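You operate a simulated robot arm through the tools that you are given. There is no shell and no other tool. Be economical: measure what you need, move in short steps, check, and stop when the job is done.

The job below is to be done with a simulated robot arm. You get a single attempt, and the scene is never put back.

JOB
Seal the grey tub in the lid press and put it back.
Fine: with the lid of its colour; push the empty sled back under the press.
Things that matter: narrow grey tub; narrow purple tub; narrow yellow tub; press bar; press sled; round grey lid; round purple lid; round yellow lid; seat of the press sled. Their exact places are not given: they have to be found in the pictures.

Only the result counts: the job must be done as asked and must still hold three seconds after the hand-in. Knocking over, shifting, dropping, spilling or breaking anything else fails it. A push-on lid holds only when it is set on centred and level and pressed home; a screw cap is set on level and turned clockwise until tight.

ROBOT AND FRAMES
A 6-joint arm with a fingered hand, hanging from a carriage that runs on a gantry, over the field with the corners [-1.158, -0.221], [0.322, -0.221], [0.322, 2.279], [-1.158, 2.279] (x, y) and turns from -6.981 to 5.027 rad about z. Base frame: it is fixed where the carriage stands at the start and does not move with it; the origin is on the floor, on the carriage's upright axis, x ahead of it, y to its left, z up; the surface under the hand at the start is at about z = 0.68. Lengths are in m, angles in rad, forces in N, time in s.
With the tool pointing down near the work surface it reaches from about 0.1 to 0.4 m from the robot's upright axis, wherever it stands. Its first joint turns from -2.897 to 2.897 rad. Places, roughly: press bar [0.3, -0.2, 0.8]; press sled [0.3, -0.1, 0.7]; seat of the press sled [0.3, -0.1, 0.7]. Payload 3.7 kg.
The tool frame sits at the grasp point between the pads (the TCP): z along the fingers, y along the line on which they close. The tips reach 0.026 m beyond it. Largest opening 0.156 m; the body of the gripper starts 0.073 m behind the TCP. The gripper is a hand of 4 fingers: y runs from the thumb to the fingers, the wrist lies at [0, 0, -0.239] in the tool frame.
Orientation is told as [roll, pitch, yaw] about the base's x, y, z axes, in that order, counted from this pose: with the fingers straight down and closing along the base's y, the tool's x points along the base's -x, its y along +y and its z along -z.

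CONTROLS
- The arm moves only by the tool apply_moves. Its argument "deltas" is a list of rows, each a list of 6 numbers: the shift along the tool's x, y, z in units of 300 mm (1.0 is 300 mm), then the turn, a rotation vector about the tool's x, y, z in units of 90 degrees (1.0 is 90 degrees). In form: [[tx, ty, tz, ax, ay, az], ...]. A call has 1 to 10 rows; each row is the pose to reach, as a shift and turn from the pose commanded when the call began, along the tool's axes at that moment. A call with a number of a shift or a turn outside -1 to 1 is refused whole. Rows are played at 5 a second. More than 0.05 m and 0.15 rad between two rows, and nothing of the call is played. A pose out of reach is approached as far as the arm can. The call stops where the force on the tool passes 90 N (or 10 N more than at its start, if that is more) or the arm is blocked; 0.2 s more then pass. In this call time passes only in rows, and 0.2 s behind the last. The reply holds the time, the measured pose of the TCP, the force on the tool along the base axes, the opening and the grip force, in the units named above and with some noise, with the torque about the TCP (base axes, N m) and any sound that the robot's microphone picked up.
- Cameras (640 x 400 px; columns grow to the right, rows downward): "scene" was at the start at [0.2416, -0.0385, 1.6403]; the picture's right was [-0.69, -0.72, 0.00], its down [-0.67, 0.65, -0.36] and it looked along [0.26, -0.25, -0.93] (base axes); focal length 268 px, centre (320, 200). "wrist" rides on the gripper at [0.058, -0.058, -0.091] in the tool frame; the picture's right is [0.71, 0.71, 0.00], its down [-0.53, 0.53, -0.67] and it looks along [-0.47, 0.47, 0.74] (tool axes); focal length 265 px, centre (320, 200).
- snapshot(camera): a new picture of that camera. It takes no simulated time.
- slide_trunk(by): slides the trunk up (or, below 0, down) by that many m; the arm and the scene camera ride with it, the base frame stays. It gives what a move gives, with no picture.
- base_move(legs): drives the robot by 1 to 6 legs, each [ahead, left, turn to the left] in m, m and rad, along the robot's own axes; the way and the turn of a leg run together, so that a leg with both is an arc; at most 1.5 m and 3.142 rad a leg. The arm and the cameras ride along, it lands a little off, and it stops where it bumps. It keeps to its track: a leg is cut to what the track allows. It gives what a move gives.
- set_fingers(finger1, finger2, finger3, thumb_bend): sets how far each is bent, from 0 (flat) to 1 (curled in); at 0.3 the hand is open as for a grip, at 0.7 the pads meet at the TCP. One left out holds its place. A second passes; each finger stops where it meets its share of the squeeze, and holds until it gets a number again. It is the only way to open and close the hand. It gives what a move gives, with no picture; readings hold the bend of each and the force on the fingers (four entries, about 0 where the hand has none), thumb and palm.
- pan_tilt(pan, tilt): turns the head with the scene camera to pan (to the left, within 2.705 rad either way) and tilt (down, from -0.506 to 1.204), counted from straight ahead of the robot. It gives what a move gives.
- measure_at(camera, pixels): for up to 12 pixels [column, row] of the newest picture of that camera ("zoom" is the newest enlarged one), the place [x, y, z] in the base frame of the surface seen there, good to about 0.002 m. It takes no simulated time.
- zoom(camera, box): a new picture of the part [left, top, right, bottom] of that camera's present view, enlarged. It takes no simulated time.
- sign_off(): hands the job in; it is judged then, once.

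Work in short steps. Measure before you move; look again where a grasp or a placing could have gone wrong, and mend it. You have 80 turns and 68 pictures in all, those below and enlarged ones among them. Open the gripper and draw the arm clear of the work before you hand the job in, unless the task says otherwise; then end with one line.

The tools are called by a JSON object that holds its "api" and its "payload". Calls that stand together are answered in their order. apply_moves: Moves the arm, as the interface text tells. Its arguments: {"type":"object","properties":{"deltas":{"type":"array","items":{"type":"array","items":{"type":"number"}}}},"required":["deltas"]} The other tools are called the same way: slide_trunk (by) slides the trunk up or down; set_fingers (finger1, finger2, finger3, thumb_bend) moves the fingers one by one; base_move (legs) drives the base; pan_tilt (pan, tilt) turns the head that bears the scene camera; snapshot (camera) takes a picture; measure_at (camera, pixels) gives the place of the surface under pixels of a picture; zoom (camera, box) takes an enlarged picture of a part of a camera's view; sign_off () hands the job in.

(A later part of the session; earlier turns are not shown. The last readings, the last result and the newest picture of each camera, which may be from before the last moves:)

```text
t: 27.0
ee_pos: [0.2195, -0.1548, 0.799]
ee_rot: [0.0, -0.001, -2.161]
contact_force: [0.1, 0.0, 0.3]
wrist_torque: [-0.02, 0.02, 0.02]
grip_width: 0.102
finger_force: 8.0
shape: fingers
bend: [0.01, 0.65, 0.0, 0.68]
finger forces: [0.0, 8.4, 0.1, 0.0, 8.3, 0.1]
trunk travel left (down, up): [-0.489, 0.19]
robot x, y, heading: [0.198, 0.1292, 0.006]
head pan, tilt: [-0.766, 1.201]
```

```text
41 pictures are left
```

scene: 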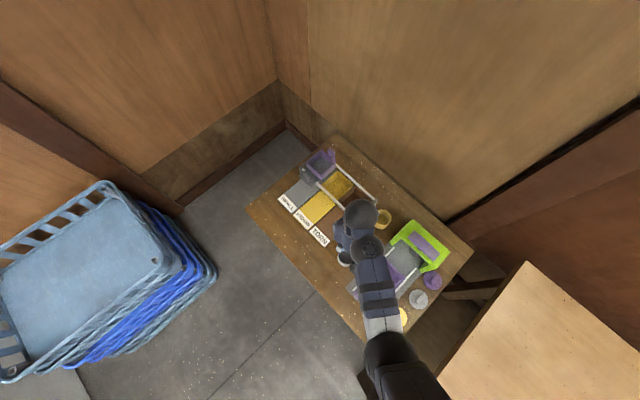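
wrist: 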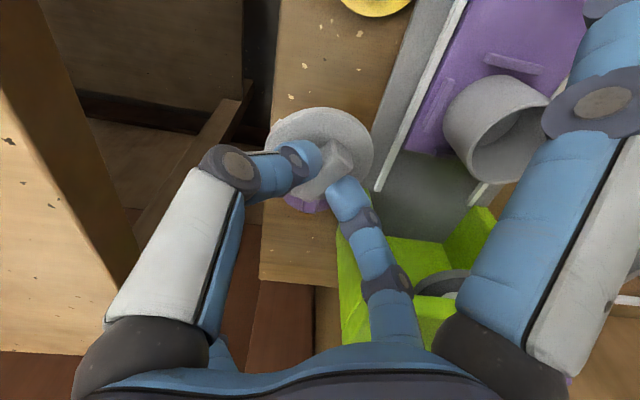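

Lid is held. Check its level and offset in the hand by measuring points on the disc.

{"api": "measure_at", "payload": {"camera": "wrist", "pixels": [[272, 145], [320, 112], [369, 150], [350, 120], [285, 122], [361, 172], [330, 130], [342, 150], [310, 188], [303, 195]]}}

{"api": "zoom", "payload": {"camera": "wrist", "box": [220, 60, 440, 240]}}

```text
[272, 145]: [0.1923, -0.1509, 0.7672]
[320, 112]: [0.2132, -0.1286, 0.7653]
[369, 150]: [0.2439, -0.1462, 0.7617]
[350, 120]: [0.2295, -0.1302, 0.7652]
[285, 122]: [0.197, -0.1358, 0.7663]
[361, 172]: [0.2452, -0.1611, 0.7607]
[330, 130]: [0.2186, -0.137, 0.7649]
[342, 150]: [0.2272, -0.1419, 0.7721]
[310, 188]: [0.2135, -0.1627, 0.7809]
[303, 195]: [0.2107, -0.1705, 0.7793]
```

```text
2.22 times, centred on (330, 150) of wrist
```

zoom: 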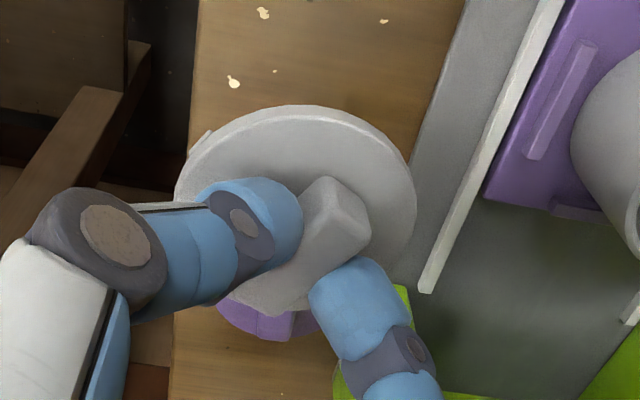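

Lid is tilted ~6° (finger2 side lower); I'll correct that later. First bend fingers 1 and 3 in a bit, rise, and carry it over the tub with yaw −45° so no finger nears the press frame.

{"api": "set_fingers", "payload": {"finger1": 0.25, "finger3": 0.25}}

{"api": "apply_moves", "payload": {"deltas": [[0, 0, -0.1, 0, 0, -0.0876], [0, 0, -0.167, 0, 0, -0.1752], [0.035, 0.0385, -0.167, 0, 0, -0.2628], [0.07, 0.077, -0.167, 0, 0, -0.3504], [0.105, 0.1155, -0.167, 0, 0, -0.438], [0.14, 0.154, -0.167, 0, 0, -0.5256], [0.175, 0.1925, -0.167, 0, 0, -0.6132], [0.21, 0.231, -0.167, 0, 0, -0.7008], [0.245, 0.2695, -0.167, 0, 0, -0.7884], [0.279, 0.308, -0.167, 0, 0, -0.876]]}}

{"api": "snapshot", "payload": {"camera": "wrist"}}

```text
t: 28.0
ee_pos: [0.2203, -0.1546, 0.7996]
ee_rot: [0.001, 0.0, -2.16]
contact_force: [0.4, 0.5, -1.1]
wrist_torque: [0.02, -0.03, 0.02]
grip_width: 0.078
finger_force: 8.5
shape: fingers
bend: [0.25, 0.65, 0.25, 0.68]
finger forces: [0.1, 8.4, 0.1, 0.0, 8.5, 0.0]
trunk travel left (down, up): [-0.489, 0.19]
robot x, y, heading: [0.1964, 0.129, 0.007]
head pan, tilt: [-0.766, 1.201]
```

```text
t: 30.2
ee_pos: [0.3432, -0.138, 0.849]
ee_rot: [0.0, 0.001, -0.779]
contact_force: [0.7, 0.7, -1.0]
wrist_torque: [0.0, -0.04, 0.01]
grip_width: 0.0783
finger_force: 8.6
shape: fingers
bend: [0.25, 0.65, 0.25, 0.68]
finger forces: [0.0, 8.3, 0.0, 0.0, 8.4, 0.0]
trunk travel left (down, up): [-0.489, 0.19]
robot x, y, heading: [0.1984, 0.1286, 0.004]
head pan, tilt: [-0.766, 1.201]
```

```text
39 pictures are left
```

wrist: 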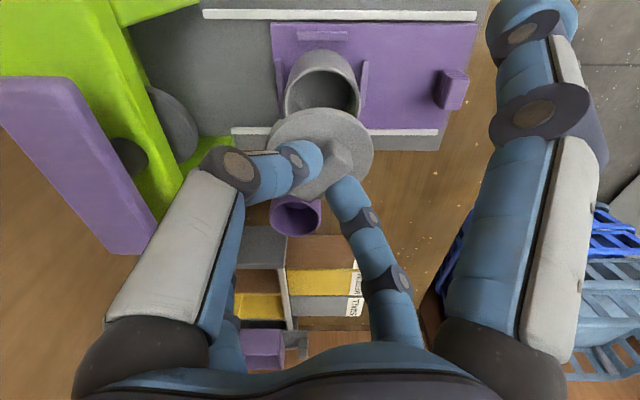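

Held over the tub. Apply the tilt correction (−6° about tool x) and measure the disc.

{"api": "apply_moves", "payload": {"deltas": [[0, 0, 0, -0.035, 0, 0], [0, 0, 0, -0.07, 0, 0]]}}

{"api": "zoom", "payload": {"camera": "wrist", "box": [220, 60, 440, 240]}}

{"api": "measure_at", "payload": {"camera": "zoom", "pixels": [[185, 190], [200, 165], [240, 130], [290, 115], [340, 120], [385, 150], [408, 190], [405, 235], [390, 260], [300, 150], [380, 190], [240, 165]]}}

```text
t: 30.8
ee_pos: [0.3427, -0.1374, 0.8502]
ee_rot: [0.11, -0.001, -0.783]
contact_force: [-0.2, 0.3, 0.4]
wrist_torque: [0.02, 0.02, 0.0]
grip_width: 0.0779
finger_force: 8.6
shape: fingers
bend: [0.25, 0.65, 0.25, 0.68]
finger forces: [0.0, 8.5, 0.1, 0.0, 8.4, 0.1]
trunk travel left (down, up): [-0.489, 0.19]
robot x, y, heading: [0.1994, 0.1284, 0.005]
head pan, tilt: [-0.766, 1.201]
```

```text
2.22 times, centred on (330, 150) of wrist
```

zoom: 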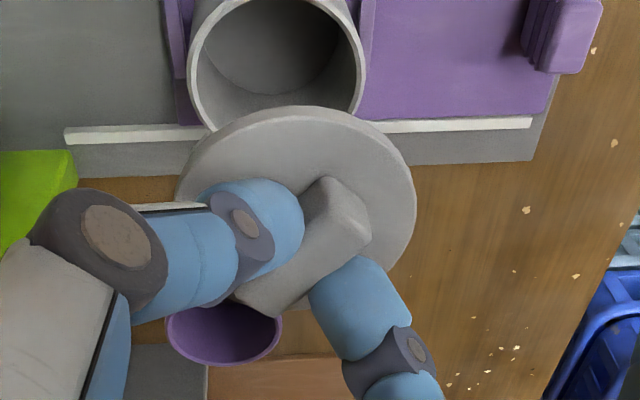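

```text
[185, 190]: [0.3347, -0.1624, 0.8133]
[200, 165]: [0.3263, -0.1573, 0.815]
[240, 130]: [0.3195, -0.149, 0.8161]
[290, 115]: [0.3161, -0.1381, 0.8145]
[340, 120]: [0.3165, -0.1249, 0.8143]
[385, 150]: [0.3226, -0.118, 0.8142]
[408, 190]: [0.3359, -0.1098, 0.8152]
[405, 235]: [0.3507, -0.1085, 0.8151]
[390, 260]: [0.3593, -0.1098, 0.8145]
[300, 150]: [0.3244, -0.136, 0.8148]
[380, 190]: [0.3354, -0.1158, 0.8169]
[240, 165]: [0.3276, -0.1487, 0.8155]
```

Disc is now level (z 0.8145 ±0.001), centre ≈ (0.345,-0.136). Measure the tub rim in the same picture for relative alignment.

{"api": "measure_at", "payload": {"camera": "zoom", "pixels": [[191, 50], [191, 75], [199, 105], [209, 122], [364, 60], [364, 80], [358, 105], [197, 28], [355, 28], [345, 12]]}}

{"api": "measure_at", "payload": {"camera": "wrist", "pixels": [[286, 98], [359, 98], [322, 70], [300, 77], [345, 77], [287, 90], [358, 90], [289, 108]]}}

```text
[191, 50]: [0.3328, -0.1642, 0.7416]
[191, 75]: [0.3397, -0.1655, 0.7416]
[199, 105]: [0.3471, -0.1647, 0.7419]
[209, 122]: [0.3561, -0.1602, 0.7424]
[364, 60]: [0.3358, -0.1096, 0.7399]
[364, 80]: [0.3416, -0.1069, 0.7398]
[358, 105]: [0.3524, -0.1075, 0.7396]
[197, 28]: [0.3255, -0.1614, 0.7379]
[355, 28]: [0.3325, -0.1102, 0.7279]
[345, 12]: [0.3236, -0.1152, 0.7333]
```

```text
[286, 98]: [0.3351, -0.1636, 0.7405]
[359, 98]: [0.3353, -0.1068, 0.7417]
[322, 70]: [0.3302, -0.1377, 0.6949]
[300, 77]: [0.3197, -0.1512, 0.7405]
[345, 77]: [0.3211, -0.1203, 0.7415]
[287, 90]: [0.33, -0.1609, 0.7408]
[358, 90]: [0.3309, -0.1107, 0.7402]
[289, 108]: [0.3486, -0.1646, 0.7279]
```

Tub rim centre ≈ (0.3435,-0.1362) versus lid (0.345,-0.136): aligned to ~1 mm. Descend vertically (accounting for tool tilt) to ~8 mm above the rim.

{"api": "apply_moves", "payload": {"deltas": [[0.0024, -0.0092, 0.062, 0, 0, 0], [0.0024, -0.016, 0.124, 0, 0, 0], [0.0024, -0.0229, 0.1856, 0, 0, 0]]}}

{"api": "zoom", "payload": {"camera": "wrist", "box": [220, 60, 440, 240]}}

```text
t: 31.6
ee_pos: [0.3428, -0.1152, 0.8203]
ee_rot: [0.1, 0.011, -0.785]
contact_force: [0.9, 0.9, -0.1]
wrist_torque: [-0.01, -0.01, 0.01]
grip_width: 0.078
finger_force: 8.9
shape: fingers
bend: [0.25, 0.65, 0.25, 0.68]
finger forces: [0.0, 8.4, 0.0, 0.0, 8.4, 0.1]
out of reach, approached as far as the arm can: row 2, 3
trunk travel left (down, up): [-0.489, 0.19]
robot x, y, heading: [0.1982, 0.1295, 0.005]
head pan, tilt: [-0.766, 1.201]
```

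```text
2.22 times, centred on (330, 150) of wrist
```

zoom: 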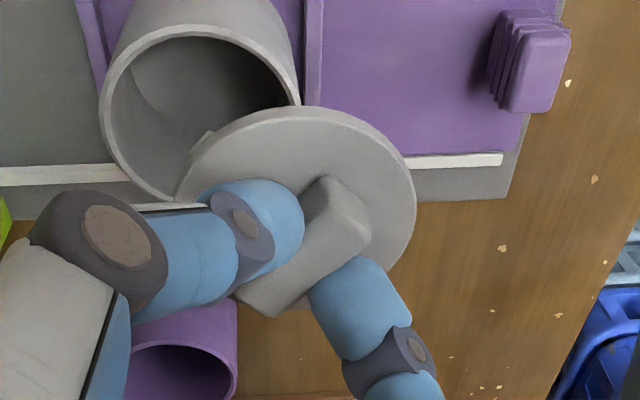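

The tilted pose is out of reach lower down, so I return to the pose at z 0.85 and will instead lower with the trunk.

{"api": "apply_moves", "payload": {"deltas": [[-0.02, -0.016, -0.052, -0.003, -0.003, 0], [-0.051, -0.0423, -0.105, -0.0064, -0.007, 0]]}}

```text
t: 32.2
ee_pos: [0.3416, -0.1371, 0.8513]
ee_rot: [0.122, -0.011, -0.786]
contact_force: [-0.2, 0.8, -0.5]
wrist_torque: [-0.02, 0.01, 0.04]
grip_width: 0.078
finger_force: 8.2
shape: fingers
bend: [0.25, 0.65, 0.25, 0.68]
finger forces: [0.1, 8.4, 0.1, 0.1, 8.4, 0.0]
trunk travel left (down, up): [-0.489, 0.19]
robot x, y, heading: [0.1971, 0.128, 0.006]
head pan, tilt: [-0.766, 1.201]
```

Undo the small over-rotation, then lower the trunk 0.05 m.

{"api": "apply_moves", "payload": {"deltas": [[-0.0024, 0.0024, 0, 0.0068, 0.007, 0]]}}

{"api": "slide_trunk", "payload": {"by": -0.05}}

{"api": "zoom", "payload": {"camera": "wrist", "box": [220, 60, 440, 240]}}

```text
t: 32.6
ee_pos: [0.3444, -0.1378, 0.85]
ee_rot: [0.111, 0.001, -0.784]
contact_force: [-0.5, 0.5, -0.4]
wrist_torque: [0.02, -0.03, -0.01]
grip_width: 0.0783
finger_force: 8.5
shape: fingers
bend: [0.25, 0.65, 0.25, 0.68]
finger forces: [0.0, 8.3, 0.0, 0.1, 8.4, 0.1]
trunk travel left (down, up): [-0.489, 0.19]
robot x, y, heading: [0.1973, 0.1296, 0.001]
head pan, tilt: [-0.766, 1.201]
```

```text
t: 33.5
ee_pos: [0.3437, -0.1368, 0.7996]
ee_rot: [0.11, 0.0, -0.783]
contact_force: [0.5, -0.7, -0.1]
wrist_torque: [0.01, 0.03, -0.03]
grip_width: 0.0782
finger_force: 8.1
shape: fingers
bend: [0.25, 0.65, 0.25, 0.68]
finger forces: [0.0, 8.3, 0.0, 0.1, 8.4, 0.0]
trunk travel left (down, up): [-0.439, 0.24]
robot x, y, heading: [0.1978, 0.128, -0.0]
head pan, tilt: [-0.766, 1.201]
```

```text
2.22 times, centred on (330, 150) of wrist
```

zoom: 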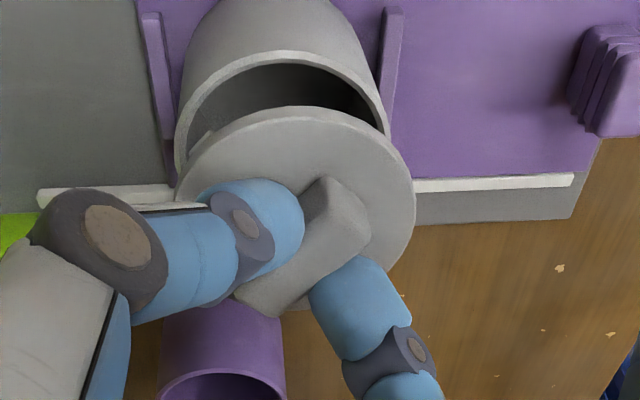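

Measure lid disc and tub rim from this closer view.

{"api": "measure_at", "payload": {"camera": "zoom", "pixels": [[182, 190], [200, 160], [240, 127], [295, 112], [350, 122], [395, 160], [410, 200], [404, 238], [390, 262], [330, 150], [370, 235], [220, 170]]}}

{"api": "measure_at", "payload": {"camera": "zoom", "pixels": [[179, 150], [180, 135], [188, 110], [205, 86], [240, 62], [280, 54], [320, 60], [350, 76], [372, 100], [384, 122]]}}

```text
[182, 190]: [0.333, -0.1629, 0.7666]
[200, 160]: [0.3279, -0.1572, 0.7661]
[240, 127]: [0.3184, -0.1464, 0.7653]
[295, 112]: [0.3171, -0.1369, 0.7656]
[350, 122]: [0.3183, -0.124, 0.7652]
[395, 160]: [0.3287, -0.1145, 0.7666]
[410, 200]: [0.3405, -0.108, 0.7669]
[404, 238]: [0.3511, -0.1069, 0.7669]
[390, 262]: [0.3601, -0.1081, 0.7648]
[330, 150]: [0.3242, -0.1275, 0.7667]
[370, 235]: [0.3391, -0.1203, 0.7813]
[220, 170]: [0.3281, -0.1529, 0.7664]
```

```text
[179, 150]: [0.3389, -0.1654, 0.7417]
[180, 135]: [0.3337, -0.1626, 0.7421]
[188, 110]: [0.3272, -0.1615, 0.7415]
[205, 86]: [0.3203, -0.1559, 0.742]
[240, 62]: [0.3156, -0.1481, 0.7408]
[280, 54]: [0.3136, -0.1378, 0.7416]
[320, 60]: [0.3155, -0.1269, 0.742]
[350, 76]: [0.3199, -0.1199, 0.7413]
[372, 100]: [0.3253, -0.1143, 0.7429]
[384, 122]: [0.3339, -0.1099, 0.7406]
```

Tub centre (0.343,-0.1373), lid (0.3453,-0.1355). Shift 2.7 mm along tool −y, then lower the trunk 12 mm.

{"api": "apply_moves", "payload": {"deltas": [[0.001, -0.009, -0.001, 0, 0, 0]]}}

{"api": "slide_trunk", "payload": {"by": -0.011}}

{"api": "zoom", "payload": {"camera": "wrist", "box": [220, 60, 440, 240]}}

```text
t: 33.9
ee_pos: [0.3414, -0.139, 0.8003]
ee_rot: [0.109, 0.001, -0.785]
contact_force: [0.1, -0.2, 0.1]
wrist_torque: [0.0, -0.02, 0.0]
grip_width: 0.0778
finger_force: 8.2
shape: fingers
bend: [0.25, 0.65, 0.25, 0.68]
finger forces: [0.0, 8.4, 0.1, 0.0, 8.3, 0.1]
trunk travel left (down, up): [-0.439, 0.24]
robot x, y, heading: [0.1992, 0.1319, 0.006]
head pan, tilt: [-0.766, 1.201]
```

```text
t: 34.5
ee_pos: [0.3419, -0.1388, 0.7899]
ee_rot: [0.11, 0.001, -0.784]
contact_force: [0.3, 0.1, 0.0]
wrist_torque: [0.0, 0.0, 0.0]
grip_width: 0.0782
finger_force: 8.6
shape: fingers
bend: [0.25, 0.65, 0.25, 0.68]
finger forces: [0.0, 8.4, 0.1, 0.0, 8.4, 0.0]
trunk travel left (down, up): [-0.428, 0.251]
robot x, y, heading: [0.201, 0.1274, -0.001]
head pan, tilt: [-0.766, 1.201]
```

```text
2.22 times, centred on (330, 150) of wrist
```

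zoom: 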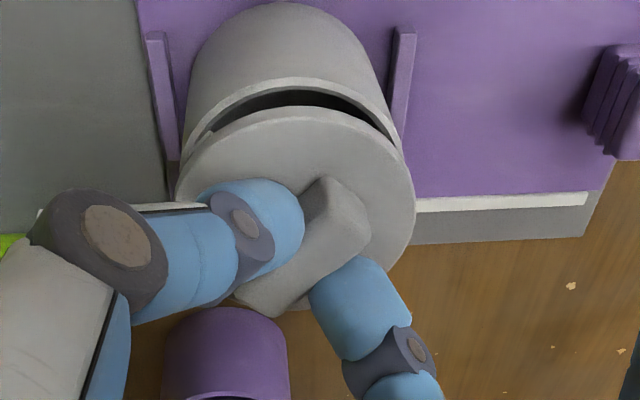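

Well aligned. Lower the trunk in small steps, watching for contact force.

{"api": "slide_trunk", "payload": {"by": -0.005}}

{"api": "zoom", "payload": {"camera": "wrist", "box": [220, 60, 440, 240]}}

```text
t: 35.0
ee_pos: [0.3416, -0.1385, 0.7853]
ee_rot: [0.11, -0.001, -0.786]
contact_force: [-0.1, 0.0, -0.5]
wrist_torque: [0.01, 0.03, -0.02]
grip_width: 0.078
finger_force: 8.8
shape: fingers
bend: [0.25, 0.65, 0.25, 0.68]
finger forces: [0.1, 8.4, 0.0, 0.0, 8.3, 0.1]
trunk travel left (down, up): [-0.423, 0.256]
robot x, y, heading: [0.1992, 0.1302, 0.006]
head pan, tilt: [-0.766, 1.201]
```

```text
2.22 times, centred on (330, 150) of wrist
```

zoom: 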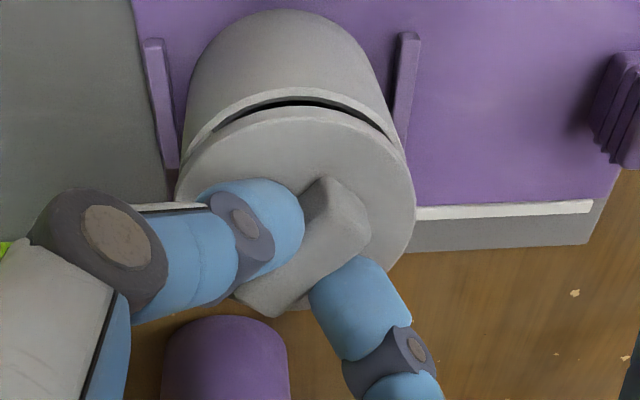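

{"api": "slide_trunk", "payload": {"by": -0.003}}

{"api": "slide_trunk", "payload": {"by": -0.002}}

{"api": "zoom", "payload": {"camera": "wrist", "box": [220, 60, 440, 240]}}

```text
t: 35.5
ee_pos: [0.3419, -0.1391, 0.7817]
ee_rot: [0.108, 0.0, -0.785]
contact_force: [-0.9, 0.0, 5.1]
wrist_torque: [0.08, 0.02, -0.04]
grip_width: 0.0781
finger_force: 10.0
shape: fingers
bend: [0.25, 0.65, 0.25, 0.68]
finger forces: [0.0, 9.3, 0.0, 0.0, 9.8, 0.0]
trunk travel left (down, up): [-0.42, 0.259]
robot x, y, heading: [0.1941, 0.1283, 0.003]
head pan, tilt: [-0.766, 1.201]
```

```text
t: 36.0
ee_pos: [0.3414, -0.1405, 0.7804]
ee_rot: [0.108, -0.002, -0.786]
contact_force: [-2.7, 0.3, 12.8]
wrist_torque: [0.08, -0.02, -0.02]
grip_width: 0.0778
finger_force: 11.3
shape: fingers
bend: [0.25, 0.65, 0.25, 0.72]
finger forces: [0.0, 10.9, 0.0, 0.0, 12.4, 0.0]
trunk travel left (down, up): [-0.418, 0.261]
robot x, y, heading: [0.1959, 0.1302, 0.003]
head pan, tilt: [-0.766, 1.201]
```

```text
2.22 times, centred on (330, 150) of wrist
```

zoom: 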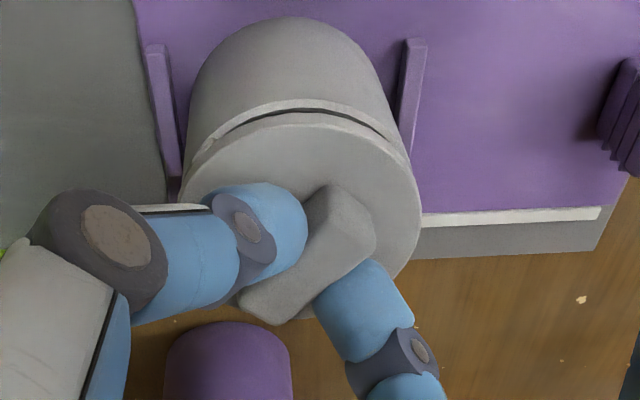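

Contact (13 N). There's a dark sliver at the −x side; measure lid level and rims before releasing.

{"api": "measure_at", "payload": {"camera": "zoom", "pixels": [[186, 195], [205, 163], [245, 133], [300, 119], [355, 129], [400, 167], [416, 208], [410, 243], [396, 266], [330, 155], [225, 172], [340, 240]]}}

{"api": "measure_at", "payload": {"camera": "zoom", "pixels": [[188, 168], [195, 150], [215, 128], [250, 108], [297, 101], [340, 108], [375, 125], [400, 148], [407, 160]]}}

```text
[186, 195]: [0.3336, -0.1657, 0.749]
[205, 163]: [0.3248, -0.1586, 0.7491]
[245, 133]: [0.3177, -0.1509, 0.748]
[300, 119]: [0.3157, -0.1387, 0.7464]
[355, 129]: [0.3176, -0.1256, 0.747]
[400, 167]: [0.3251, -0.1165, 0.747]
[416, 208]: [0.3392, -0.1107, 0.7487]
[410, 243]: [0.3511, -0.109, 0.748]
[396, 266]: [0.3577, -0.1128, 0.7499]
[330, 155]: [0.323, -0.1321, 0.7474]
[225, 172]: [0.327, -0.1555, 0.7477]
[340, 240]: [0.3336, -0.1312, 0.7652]
```

```text
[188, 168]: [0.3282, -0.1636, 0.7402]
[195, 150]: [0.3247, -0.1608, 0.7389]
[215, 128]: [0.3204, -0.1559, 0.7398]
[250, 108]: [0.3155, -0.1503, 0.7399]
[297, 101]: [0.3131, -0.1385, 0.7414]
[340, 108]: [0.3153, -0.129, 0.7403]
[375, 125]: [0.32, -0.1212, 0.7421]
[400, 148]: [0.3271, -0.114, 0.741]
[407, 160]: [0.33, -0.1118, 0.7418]
```

Lid rests flat on the rim (top 0.748 = rim + 7 mm), offset ≈ (+1.5,+0.7) mm. I nudge: raise 3 mm, shift, lower again.

{"api": "slide_trunk", "payload": {"by": 0.003}}

{"api": "apply_moves", "payload": {"deltas": [[0.0017, -0.0045, 0, 0, 0, 0]]}}

{"api": "slide_trunk", "payload": {"by": -0.0025}}

{"api": "zoom", "payload": {"camera": "wrist", "box": [220, 60, 440, 240]}}

{"api": "measure_at", "payload": {"camera": "zoom", "pixels": [[186, 195], [205, 163], [245, 133], [300, 119], [355, 129], [400, 167], [416, 208], [410, 243], [396, 266]]}}

```text
t: 36.6
ee_pos: [0.3423, -0.1393, 0.7833]
ee_rot: [0.109, 0.001, -0.782]
contact_force: [0.1, 0.3, 0.6]
wrist_torque: [0.02, 0.01, 0.0]
grip_width: 0.0775
finger_force: 8.7
shape: fingers
bend: [0.25, 0.65, 0.25, 0.72]
finger forces: [0.0, 8.4, 0.1, 0.1, 8.5, 0.1]
trunk travel left (down, up): [-0.421, 0.258]
robot x, y, heading: [0.1984, 0.128, 0.003]
head pan, tilt: [-0.766, 1.201]
```

```text
t: 37.0
ee_pos: [0.3411, -0.1399, 0.7821]
ee_rot: [0.11, -0.001, -0.785]
contact_force: [-0.8, 0.5, -0.9]
wrist_torque: [0.01, -0.02, 0.02]
grip_width: 0.0778
finger_force: 8.7
shape: fingers
bend: [0.25, 0.65, 0.25, 0.72]
finger forces: [0.0, 8.4, 0.0, 0.1, 8.3, 0.0]
trunk travel left (down, up): [-0.421, 0.258]
robot x, y, heading: [0.1954, 0.1304, 0.004]
head pan, tilt: [-0.766, 1.201]
```

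```text
t: 37.5
ee_pos: [0.3413, -0.1414, 0.7813]
ee_rot: [0.109, -0.002, -0.786]
contact_force: [-1.9, 0.2, 11.0]
wrist_torque: [0.09, -0.01, 0.0]
grip_width: 0.078
finger_force: 11.1
shape: fingers
bend: [0.25, 0.65, 0.25, 0.72]
finger forces: [0.0, 10.7, 0.0, 0.0, 11.0, 0.1]
trunk travel left (down, up): [-0.419, 0.26]
robot x, y, heading: [0.197, 0.1316, 0.006]
head pan, tilt: [-0.766, 1.201]
```

```text
2.22 times, centred on (330, 150) of wrist
```

zoom: 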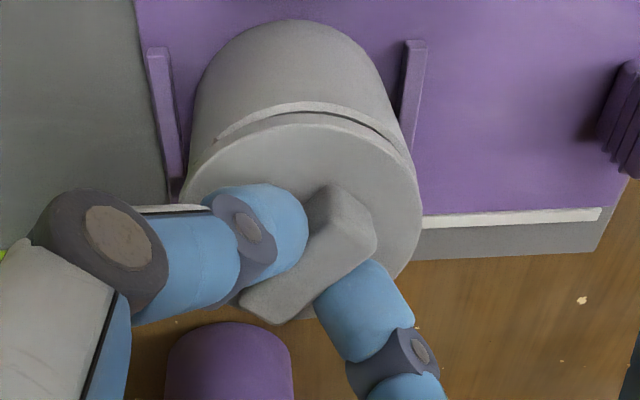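

```text
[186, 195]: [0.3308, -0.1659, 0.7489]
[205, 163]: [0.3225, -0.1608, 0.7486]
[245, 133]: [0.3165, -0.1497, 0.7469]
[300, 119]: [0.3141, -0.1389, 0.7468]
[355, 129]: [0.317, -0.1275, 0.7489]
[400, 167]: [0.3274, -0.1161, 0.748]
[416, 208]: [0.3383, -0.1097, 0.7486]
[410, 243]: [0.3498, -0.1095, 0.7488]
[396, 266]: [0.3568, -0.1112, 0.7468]
```

Lid now centred at (0.3426,-0.1386), flat. Release gently and raise the trunk.

{"api": "set_fingers", "payload": {"finger2": 0.56, "thumb_bend": 0.56}}

{"api": "slide_trunk", "payload": {"by": 0.07}}

{"api": "snapshot", "payload": {"camera": "wrist"}}

```text
t: 38.5
ee_pos: [0.3421, -0.1403, 0.7811]
ee_rot: [0.11, -0.004, -0.784]
contact_force: [5.0, -1.1, 22.3]
wrist_torque: [-0.27, 0.03, 0.06]
grip_width: 0.0793
finger_force: 11.1
shape: fingers
bend: [0.25, 0.56, 0.25, 0.62]
finger forces: [0.1, 0.0, 0.0, 0.0, 21.9, 0.1]
trunk travel left (down, up): [-0.419, 0.26]
robot x, y, heading: [0.1957, 0.1282, -0.003]
head pan, tilt: [-0.766, 1.201]
```

```text
t: 39.6
ee_pos: [0.3401, -0.1388, 0.8498]
ee_rot: [0.11, -0.001, -0.786]
contact_force: [0.0, -0.2, -0.2]
wrist_torque: [-0.01, 0.01, -0.01]
grip_width: 0.0843
finger_force: 0.1
shape: fingers
bend: [0.25, 0.56, 0.25, 0.56]
finger forces: [0.0, 0.0, 0.0, 0.1, 0.0, 0.0]
trunk travel left (down, up): [-0.489, 0.19]
robot x, y, heading: [0.1973, 0.1314, 0.003]
head pan, tilt: [-0.766, 1.201]
```

```text
31 pictures are left
```

wrist: 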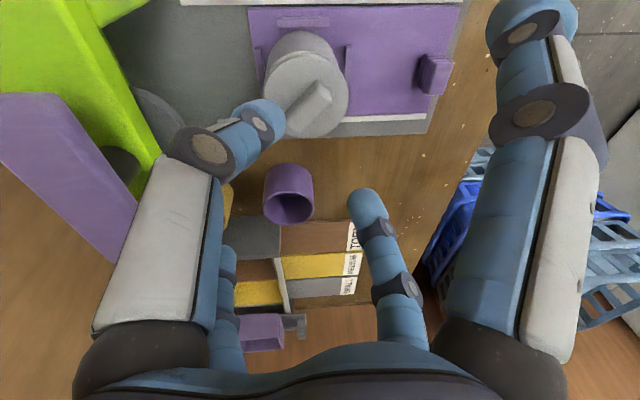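

The thumb pressed on the disc while opening; check lid placement up close.

{"api": "zoom", "payload": {"camera": "wrist", "box": [230, 10, 390, 150]}}

{"api": "measure_at", "payload": {"camera": "zoom", "pixels": [[145, 230], [160, 190], [200, 155], [255, 143], [320, 165], [355, 215], [362, 265], [340, 315], [300, 345], [235, 260], [330, 200], [240, 180]]}}

```text
2.86 times, centred on (310, 80) of wrist
```

zoom: 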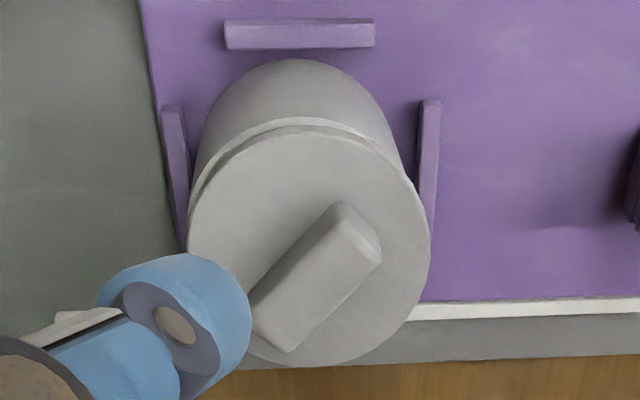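

```text
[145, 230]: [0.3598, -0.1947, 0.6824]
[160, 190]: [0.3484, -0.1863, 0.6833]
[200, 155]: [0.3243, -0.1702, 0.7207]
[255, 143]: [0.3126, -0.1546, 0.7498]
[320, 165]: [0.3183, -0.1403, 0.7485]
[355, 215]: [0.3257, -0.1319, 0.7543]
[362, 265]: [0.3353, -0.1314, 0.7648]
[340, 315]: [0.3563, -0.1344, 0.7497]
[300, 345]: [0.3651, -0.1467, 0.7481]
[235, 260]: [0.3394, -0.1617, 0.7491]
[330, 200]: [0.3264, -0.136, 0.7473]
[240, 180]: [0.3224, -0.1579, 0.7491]
```

Measure lid extents and the tub relative to the ridges with correct pixels.

{"api": "measure_at", "payload": {"camera": "zoom", "pixels": [[192, 235], [426, 250], [310, 138], [300, 360], [225, 170], [395, 175], [172, 108], [430, 104], [300, 25], [370, 140], [235, 140], [415, 185]]}}

```text
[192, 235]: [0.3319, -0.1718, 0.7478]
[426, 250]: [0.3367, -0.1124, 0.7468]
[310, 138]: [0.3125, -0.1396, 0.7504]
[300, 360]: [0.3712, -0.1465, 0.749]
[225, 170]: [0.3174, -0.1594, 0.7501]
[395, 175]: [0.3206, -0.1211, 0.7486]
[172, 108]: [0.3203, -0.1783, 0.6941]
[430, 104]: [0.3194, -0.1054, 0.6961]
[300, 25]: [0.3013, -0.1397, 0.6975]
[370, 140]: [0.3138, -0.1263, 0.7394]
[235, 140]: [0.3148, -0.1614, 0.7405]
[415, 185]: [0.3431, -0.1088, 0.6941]
```

The sled slid ~5 mm inward with the release, lid and tub still concentric. Now untilt and move over the knob (~(0.344,-0.03)), fingers half open.

{"api": "apply_moves", "payload": {"deltas": [[0.063, 0.067, -0.01, 0.02, 0, 0], [0.125, 0.134, -0.01, 0.04, 0, 0], [0.188, 0.2, 0.01, 0.06, 0, 0], [0.25, 0.267, 0.03, 0.07, 0, 0]]}}

{"api": "apply_moves", "payload": {"deltas": [[0, 0, 0, 0, 0, 0.084], [0, 0, 0, 0, 0, 0.167], [0, 0, 0, 0, 0, 0.25], [0, 0, 0, 0, 0, 0.334], [0, 0, 0, 0, 0, 0.417], [0, 0, 0, 0, 0, 0.5]]}}

{"api": "set_fingers", "payload": {"finger1": 0.45, "finger2": 0.45, "finger3": 0.45, "thumb_bend": 0.45}}

{"api": "snapshot", "payload": {"camera": "wrist"}}

```text
t: 40.6
ee_pos: [0.3461, -0.0297, 0.85]
ee_rot: [0.0, -0.002, -0.786]
contact_force: [-0.2, 0.8, 0.2]
wrist_torque: [-0.01, 0.02, -0.01]
grip_width: 0.0843
finger_force: 0.0
shape: fingers
bend: [0.25, 0.56, 0.25, 0.56]
finger forces: [0.0, 0.0, 0.0, 0.0, 0.1, 0.0]
trunk travel left (down, up): [-0.489, 0.19]
robot x, y, heading: [0.2005, 0.1294, 0.003]
head pan, tilt: [-0.766, 1.201]
```

```text
t: 42.0
ee_pos: [0.3445, -0.0295, 0.8509]
ee_rot: [-0.002, 0.0, -1.573]
contact_force: [1.0, 0.2, 0.0]
wrist_torque: [-0.01, 0.0, 0.02]
grip_width: 0.0842
finger_force: 0.0
shape: fingers
bend: [0.25, 0.56, 0.25, 0.56]
finger forces: [0.0, 0.1, 0.0, 0.0, 0.0, 0.0]
trunk travel left (down, up): [-0.489, 0.19]
robot x, y, heading: [0.1952, 0.1303, -0.0]
head pan, tilt: [-0.766, 1.201]
```

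```text
t: 43.0
ee_pos: [0.3453, -0.0305, 0.8501]
ee_rot: [0.0, 0.002, -1.569]
contact_force: [0.1, -1.4, 0.8]
wrist_torque: [0.02, -0.01, 0.02]
grip_width: 0.0651
finger_force: 0.2
shape: fingers
bend: [0.45, 0.45, 0.45, 0.45]
finger forces: [0.0, 0.1, 0.0, 0.0, 0.0, 0.0]
trunk travel left (down, up): [-0.489, 0.19]
robot x, y, heading: [0.1986, 0.1286, -0.001]
head pan, tilt: [-0.766, 1.201]
```

```text
29 pictures are left
```

wrist: 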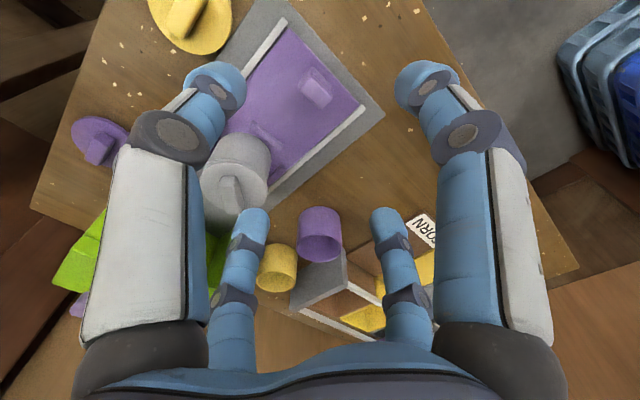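

Knob at (315,88). Measure it.

{"api": "zoom", "payload": {"camera": "wrist", "box": [190, 20, 410, 220]}}

{"api": "measure_at", "payload": {"camera": "wrist", "pixels": [[303, 72], [316, 66], [333, 84], [333, 97], [318, 107], [303, 90], [316, 85]]}}

```text
2.00 times, centred on (300, 120) of wrist
```

zoom: 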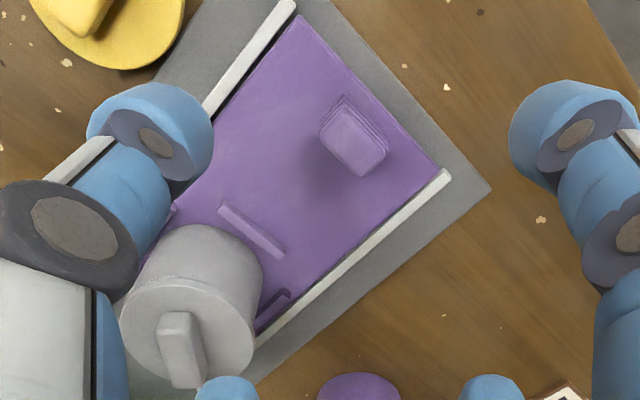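

```text
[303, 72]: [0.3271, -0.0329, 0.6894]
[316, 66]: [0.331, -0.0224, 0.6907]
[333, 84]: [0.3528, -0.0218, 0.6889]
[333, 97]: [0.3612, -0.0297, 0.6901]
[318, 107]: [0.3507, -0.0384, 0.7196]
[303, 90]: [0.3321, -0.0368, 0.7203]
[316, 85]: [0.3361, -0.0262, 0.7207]
```

Knob ≈ (0.343,-0.032), top z 0.7205. Descend around it with all four fingers open at 0.45, to z 0.732.

{"api": "apply_moves", "payload": {"deltas": [[-0.0067, -0.0077, 0.08, 0, 0, 0], [-0.0067, -0.0077, 0.16, 0, 0, 0], [-0.0067, -0.0077, 0.24, 0, 0, 0], [-0.0067, -0.0077, 0.32, 0, 0, 0], [-0.0067, -0.0077, 0.393, 0, 0, 0]]}}

{"api": "set_fingers", "payload": {"finger1": 0.62, "finger2": 0.62, "finger3": 0.62, "thumb_bend": 0.62}}

{"api": "snapshot", "payload": {"camera": "wrist"}}

```text
t: 44.2
ee_pos: [0.3437, -0.0327, 0.7308]
ee_rot: [-0.001, 0.001, -1.569]
contact_force: [-0.5, -0.4, 0.5]
wrist_torque: [0.02, 0.03, 0.01]
grip_width: 0.0653
finger_force: 0.0
shape: fingers
bend: [0.45, 0.45, 0.45, 0.45]
finger forces: [0.0, 0.1, 0.0, 0.0, 0.0, 0.0]
trunk travel left (down, up): [-0.489, 0.19]
robot x, y, heading: [0.1991, 0.1282, 0.003]
head pan, tilt: [-0.766, 1.201]
```

```text
t: 45.2
ee_pos: [0.3434, -0.0335, 0.7313]
ee_rot: [0.0, 0.001, -1.57]
contact_force: [0.2, 0.5, -0.2]
wrist_torque: [-0.01, 0.01, 0.01]
grip_width: 0.0177
finger_force: 0.1
shape: fingers
bend: [0.62, 0.62, 0.62, 0.62]
finger forces: [0.1, 0.0, 0.0, 0.0, 0.0, 0.1]
trunk travel left (down, up): [-0.489, 0.19]
robot x, y, heading: [0.197, 0.129, 0.005]
head pan, tilt: [-0.766, 1.201]
```

```text
27 pictures are left
```

wrist: 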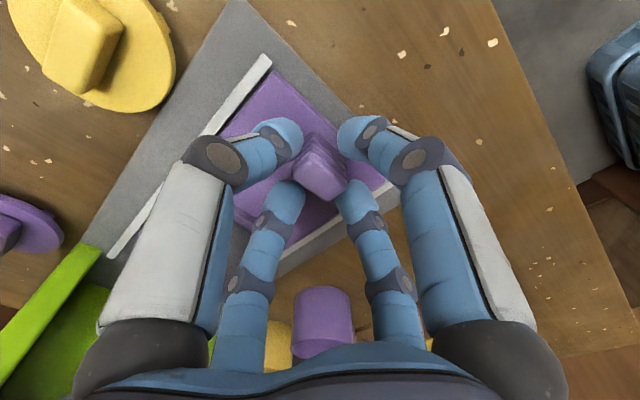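

Knob is caged. Grip it lightly and push the sled slowly in −y.

{"api": "set_fingers", "payload": {"finger1": 0.68, "finger2": 0.66, "finger3": 0.68, "thumb_bend": 0.66}}

{"api": "apply_moves", "payload": {"deltas": [[-0.015, 0, 0, 0, 0, 0], [-0.035, 0, 0, 0, 0, 0], [-0.06, 0, 0, 0, 0, 0], [-0.09, 0, 0, 0, 0, 0], [-0.12, 0, 0, 0, 0, 0], [-0.15, 0, 0, 0, 0, 0], [-0.18, 0, 0, 0, 0, 0], [-0.205, 0, 0, 0, 0, 0], [-0.22, 0, 0, 0, 0, 0], [-0.23, 0, 0, 0, 0, 0]]}}

{"api": "snapshot", "payload": {"camera": "wrist"}}

{"api": "zoom", "payload": {"camera": "scene", "box": [350, 195, 450, 305]}}

```text
t: 46.2
ee_pos: [0.343, -0.0337, 0.7306]
ee_rot: [-0.001, -0.001, -1.572]
contact_force: [-2.2, 0.2, -0.1]
wrist_torque: [0.05, 0.07, 0.03]
grip_width: 0.0107
finger_force: 4.2
shape: fingers
bend: [0.66, 0.64, 0.67, 0.64]
finger forces: [2.1, 1.5, 0.8, 0.1, 3.4, 0.1]
trunk travel left (down, up): [-0.489, 0.19]
robot x, y, heading: [0.1947, 0.1287, 0.009]
head pan, tilt: [-0.766, 1.201]
```

```text
t: 48.4
ee_pos: [0.3429, -0.0998, 0.732]
ee_rot: [-0.002, 0.0, -1.569]
contact_force: [0.1, 0.7, -3.7]
wrist_torque: [0.01, 0.0, 0.01]
grip_width: 0.011
finger_force: 3.5
shape: fingers
bend: [0.66, 0.64, 0.67, 0.64]
finger forces: [1.8, 1.8, 0.8, 0.1, 2.7, 0.1]
trunk travel left (down, up): [-0.489, 0.19]
robot x, y, heading: [0.1965, 0.1271, 0.007]
head pan, tilt: [-0.766, 1.201]
```

```text
26 pictures are left
```

wrist: 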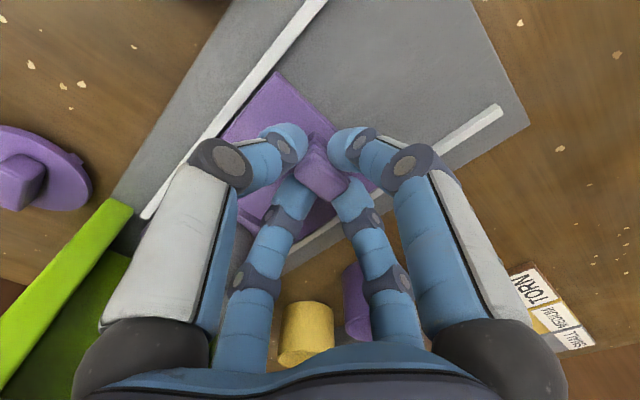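

```text
3.64 times, centred on (400, 250) of scene
```

zoom: 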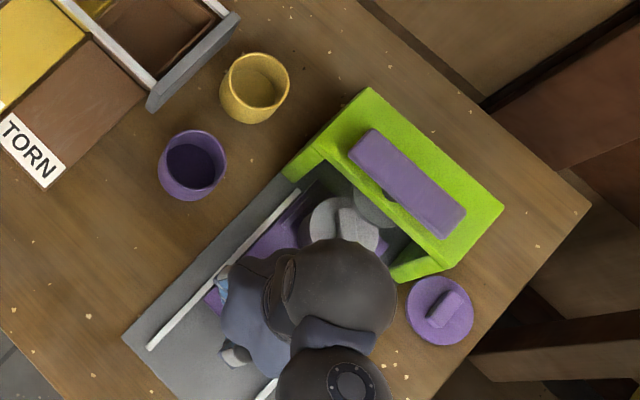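

Sled moves along with the tub. Continue in small steps until it stops.

{"api": "apply_moves", "payload": {"deltas": [[-0.02, 0, 0, 0, 0, 0], [-0.04, 0, 0, 0, 0, 0], [-0.06, 0, 0, 0, 0, 0], [-0.08, 0, 0, 0, 0, 0], [-0.1, 0, 0, 0, 0, 0], [-0.115, 0, 0, 0, 0, 0], [-0.13, 0, 0, 0, 0, 0]]}}

{"api": "zoom", "payload": {"camera": "scene", "box": [350, 195, 450, 305]}}

```text
t: 50.0
ee_pos: [0.3427, -0.1392, 0.7324]
ee_rot: [-0.001, 0.004, -1.569]
contact_force: [-2.0, 5.0, -0.1]
wrist_torque: [0.13, 0.06, 0.01]
grip_width: 0.0112
finger_force: 4.2
shape: fingers
bend: [0.65, 0.64, 0.67, 0.64]
finger forces: [3.2, 1.8, 0.4, 0.0, 3.1, 0.0]
trunk travel left (down, up): [-0.489, 0.19]
robot x, y, heading: [0.1969, 0.1305, 0.003]
head pan, tilt: [-0.766, 1.201]
```

```text
3.64 times, centred on (400, 250) of scene
```

zoom: 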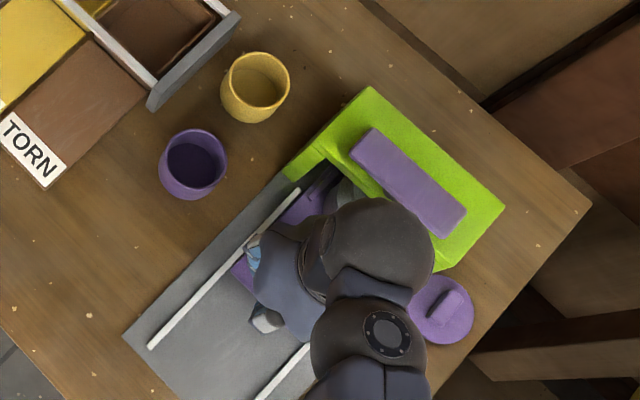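

Force rises to 5 N: near the stop. Push 4 mm more to confirm.

{"api": "apply_moves", "payload": {"deltas": [[-0.007, 0, 0, 0, 0, 0], [-0.014, 0, 0, 0, 0, 0]]}}

```text
t: 50.6
ee_pos: [0.3418, -0.1419, 0.731]
ee_rot: [-0.003, 0.001, -1.569]
contact_force: [-0.7, 9.2, 3.2]
wrist_torque: [0.22, 0.02, -0.05]
grip_width: 0.0128
finger_force: 5.5
shape: fingers
bend: [0.64, 0.64, 0.68, 0.64]
finger forces: [5.4, 1.9, 0.0, 0.1, 3.1, 0.1]
trunk travel left (down, up): [-0.489, 0.19]
robot x, y, heading: [0.195, 0.128, 0.009]
head pan, tilt: [-0.766, 1.201]
```

The sled is at its stop. Release the knob and rise.

{"api": "set_fingers", "payload": {"finger1": 0.52, "finger2": 0.52, "finger3": 0.56, "thumb_bend": 0.52}}

{"api": "apply_moves", "payload": {"deltas": [[0.01, 0, -0.08, 0, 0, 0], [0.01, 0, -0.16, 0, 0, 0], [0.01, 0, -0.24, 0, 0, 0], [0.01, 0, -0.32, 0, 0, 0], [0.01, 0, -0.4, 0, 0, 0], [0.01, 0, -0.48, 0, 0, 0], [0.01, 0, -0.56, 0, 0, 0]]}}

{"api": "snapshot", "payload": {"camera": "wrist"}}

```text
t: 51.6
ee_pos: [0.3427, -0.1442, 0.7323]
ee_rot: [0.002, -0.001, -1.571]
contact_force: [1.3, -0.2, 0.3]
wrist_torque: [-0.01, 0.0, 0.02]
grip_width: 0.045
finger_force: 0.1
shape: fingers
bend: [0.52, 0.52, 0.56, 0.52]
finger forces: [0.1, 0.0, 0.0, 0.0, 0.0, 0.0]
trunk travel left (down, up): [-0.489, 0.19]
robot x, y, heading: [0.1976, 0.1285, 0.005]
head pan, tilt: [-0.766, 1.201]
```

```text
t: 53.2
ee_pos: [0.3413, -0.141, 0.9003]
ee_rot: [0.0, 0.0, -1.569]
contact_force: [-0.1, -0.2, 0.0]
wrist_torque: [-0.02, 0.03, -0.02]
grip_width: 0.0447
finger_force: 0.1
shape: fingers
bend: [0.52, 0.52, 0.56, 0.52]
finger forces: [0.0, 0.0, 0.1, 0.0, 0.0, 0.1]
trunk travel left (down, up): [-0.489, 0.19]
robot x, y, heading: [0.1961, 0.1286, 0.0]
head pan, tilt: [-0.766, 1.201]
```

```text
23 pictures are left
```

wrist: 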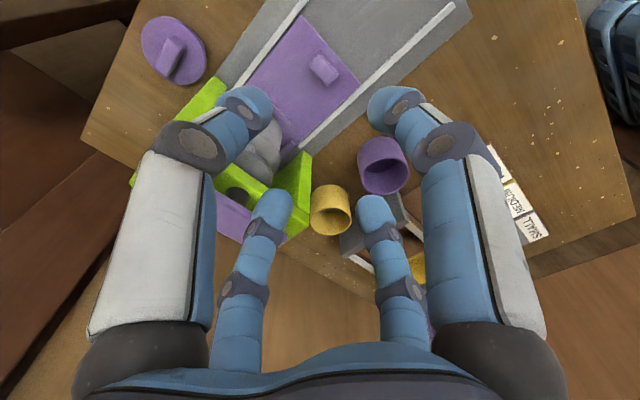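

The sled is in with the tub under the bar. Close the fingers together and drive the carriage 0.08 m toward the press for reach.

{"api": "set_fingers", "payload": {"finger1": 0.68, "finger2": 0.68, "finger3": 0.68, "thumb_bend": 0.68}}

{"api": "base_move", "payload": {"legs": [[0, -0.085, 0]]}}

{"api": "snapshot", "payload": {"camera": "scene"}}

```text
t: 54.2
ee_pos: [0.3411, -0.1407, 0.9005]
ee_rot: [0.0, 0.0, -1.569]
contact_force: [-0.3, 0.1, 0.6]
wrist_torque: [-0.05, -0.01, 0.03]
grip_width: 0.0019
finger_force: 0.0
shape: fingers
bend: [0.68, 0.68, 0.68, 0.68]
finger forces: [0.0, 0.1, 0.1, 0.0, 0.0, 0.0]
trunk travel left (down, up): [-0.489, 0.19]
robot x, y, heading: [0.1947, 0.127, 0.0]
head pan, tilt: [-0.766, 1.201]
```

```text
t: 55.3
ee_pos: [0.3431, -0.2269, 0.9003]
ee_rot: [0.001, 0.0, -1.57]
contact_force: [-0.6, -0.1, -1.0]
wrist_torque: [-0.03, 0.03, 0.02]
grip_width: 0.0018
finger_force: 0.0
shape: fingers
bend: [0.68, 0.68, 0.68, 0.68]
finger forces: [0.0, 0.1, 0.0, 0.1, 0.1, 0.0]
trunk travel left (down, up): [-0.489, 0.19]
robot x, y, heading: [0.1987, 0.0445, 0.008]
head pan, tilt: [-0.766, 1.201]
```

```text
22 pictures are left
```

scene: 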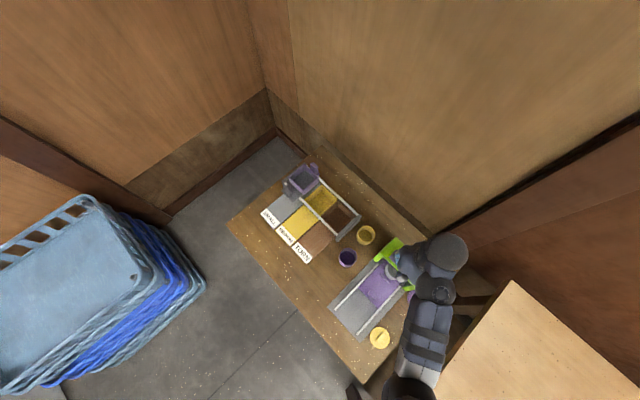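

Now centre over the bar (y −0.245) and press down in small steps.

{"api": "apply_moves", "payload": {"deltas": [[-0.06, 0, 0, 0, 0, 0], [-0.06, 0, 0.04, 0, 0, 0], [-0.06, 0, 0.07, 0, 0, 0], [-0.06, 0, 0.085, 0, 0, 0], [-0.06, 0, 0.1, 0, 0, 0]]}}

```text
t: 56.5
ee_pos: [0.3424, -0.2444, 0.8695]
ee_rot: [0.001, -0.003, -1.571]
contact_force: [0.4, -0.5, 1.3]
wrist_torque: [0.03, -0.02, -0.02]
grip_width: 0.0017
finger_force: 0.9
shape: fingers
bend: [0.68, 0.68, 0.68, 0.68]
finger forces: [0.4, 0.6, 0.3, 0.1, 0.0, 0.1]
trunk travel left (down, up): [-0.489, 0.19]
robot x, y, heading: [0.1943, 0.0452, 0.008]
head pan, tilt: [-0.766, 1.201]
```

Just touching at 0.87. Continue pressing.

{"api": "apply_moves", "payload": {"deltas": [[0, 0, 0.015, 0, 0, 0], [0, 0, 0.03, 0, 0, 0], [0, 0, 0.045, 0, 0, 0], [0, 0, 0.06, 0, 0, 0]]}}

{"api": "snapshot", "payload": {"camera": "wrist"}}

```text
t: 57.5
ee_pos: [0.3438, -0.2489, 0.8574]
ee_rot: [0.004, -0.008, -1.571]
contact_force: [-8.6, 14.9, 84.1]
wrist_torque: [0.61, 0.44, -0.06]
grip_width: 0.0
finger_force: 53.0
shape: fingers
bend: [0.72, 0.72, 0.72, 0.73]
finger forces: [26.0, 19.2, 20.0, 0.0, 40.9, 0.1]
trunk travel left (down, up): [-0.489, 0.19]
robot x, y, heading: [0.1986, 0.0437, 0.001]
head pan, tilt: [-0.766, 1.201]
```

```text
21 pictures are left
```

wrist: 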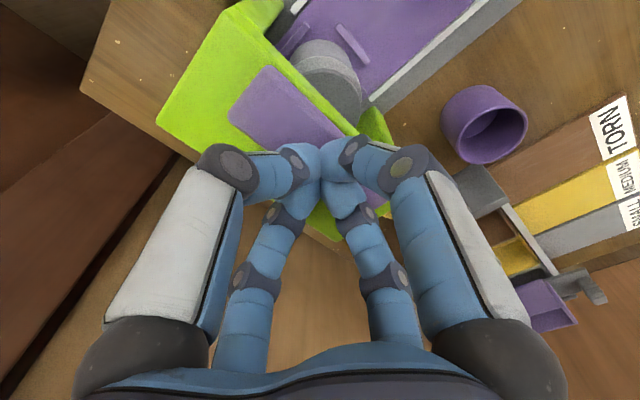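

84 N down. Check how far the bar went.

{"api": "measure_at", "payload": {"camera": "wrist", "pixels": [[255, 90], [280, 110], [240, 115], [190, 110], [330, 70], [345, 90], [310, 60], [365, 200]]}}

{"api": "zoom", "payload": {"camera": "wrist", "box": [150, 0, 410, 200]}}

```text
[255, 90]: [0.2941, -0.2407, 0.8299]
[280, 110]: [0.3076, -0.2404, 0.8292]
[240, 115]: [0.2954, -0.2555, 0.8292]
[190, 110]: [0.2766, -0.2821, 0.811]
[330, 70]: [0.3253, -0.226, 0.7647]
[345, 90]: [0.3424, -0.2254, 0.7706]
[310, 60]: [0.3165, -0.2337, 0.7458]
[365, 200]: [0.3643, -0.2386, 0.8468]
```

```text
2.00 times, centred on (280, 100) of wrist
```

zoom: 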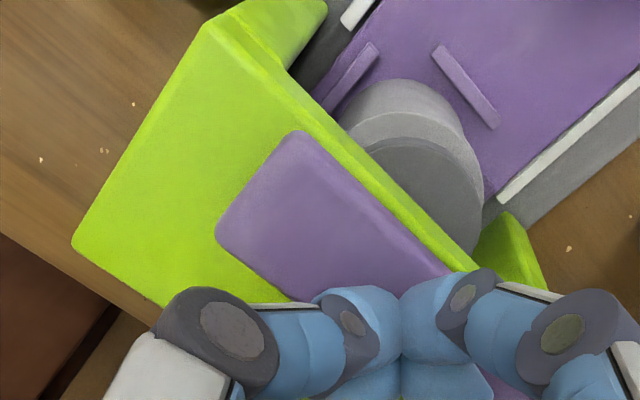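

The bar is 18 mm down with the plunger on the lid. Press a bit more to be sure.

{"api": "apply_moves", "payload": {"deltas": [[0, 0, 0.007, 0, 0, 0], [0, 0, 0.014, 0, 0, 0], [0, 0, 0.014, 0, 0, 0]]}}

{"api": "zoom", "payload": {"camera": "wrist", "box": [150, 0, 410, 200]}}

{"api": "measure_at", "payload": {"camera": "zoom", "pixels": [[270, 180], [320, 210], [360, 130], [400, 100], [420, 150], [440, 130], [370, 115], [450, 180]]}}

```text
t: 57.8
ee_pos: [0.344, -0.2505, 0.8586]
ee_rot: [0.006, -0.015, -1.571]
contact_force: [-7.0, 12.1, 57.3]
wrist_torque: [0.44, 0.34, -0.07]
grip_width: 0.0
finger_force: 36.1
shape: fingers
bend: [0.72, 0.71, 0.71, 0.72]
finger forces: [21.3, 10.5, 11.4, 0.0, 27.8, 0.0]
trunk travel left (down, up): [-0.489, 0.19]
robot x, y, heading: [0.2001, 0.0437, 0.003]
head pan, tilt: [-0.766, 1.201]
stopped in row 1: the force on the tool passed its limit at 101 N (the readings are from after the stop); the commanded pose is now the measured one
```

```text
2.00 times, centred on (280, 100) of wrist
```

zoom: 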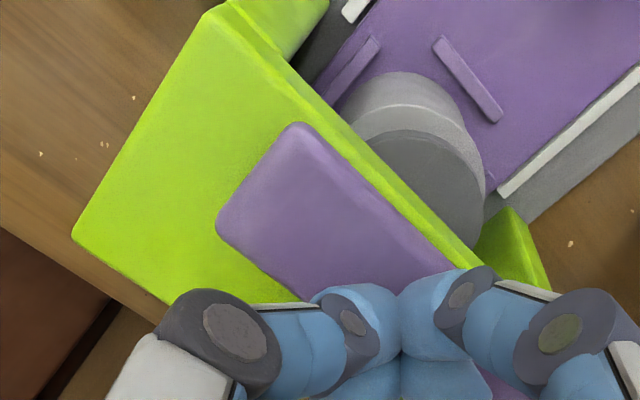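

```text
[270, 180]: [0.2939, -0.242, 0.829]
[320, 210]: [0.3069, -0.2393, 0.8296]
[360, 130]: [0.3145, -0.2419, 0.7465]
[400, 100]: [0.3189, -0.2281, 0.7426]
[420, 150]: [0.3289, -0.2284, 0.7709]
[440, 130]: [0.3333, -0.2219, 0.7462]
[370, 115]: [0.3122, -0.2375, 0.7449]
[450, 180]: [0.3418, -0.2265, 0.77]
```

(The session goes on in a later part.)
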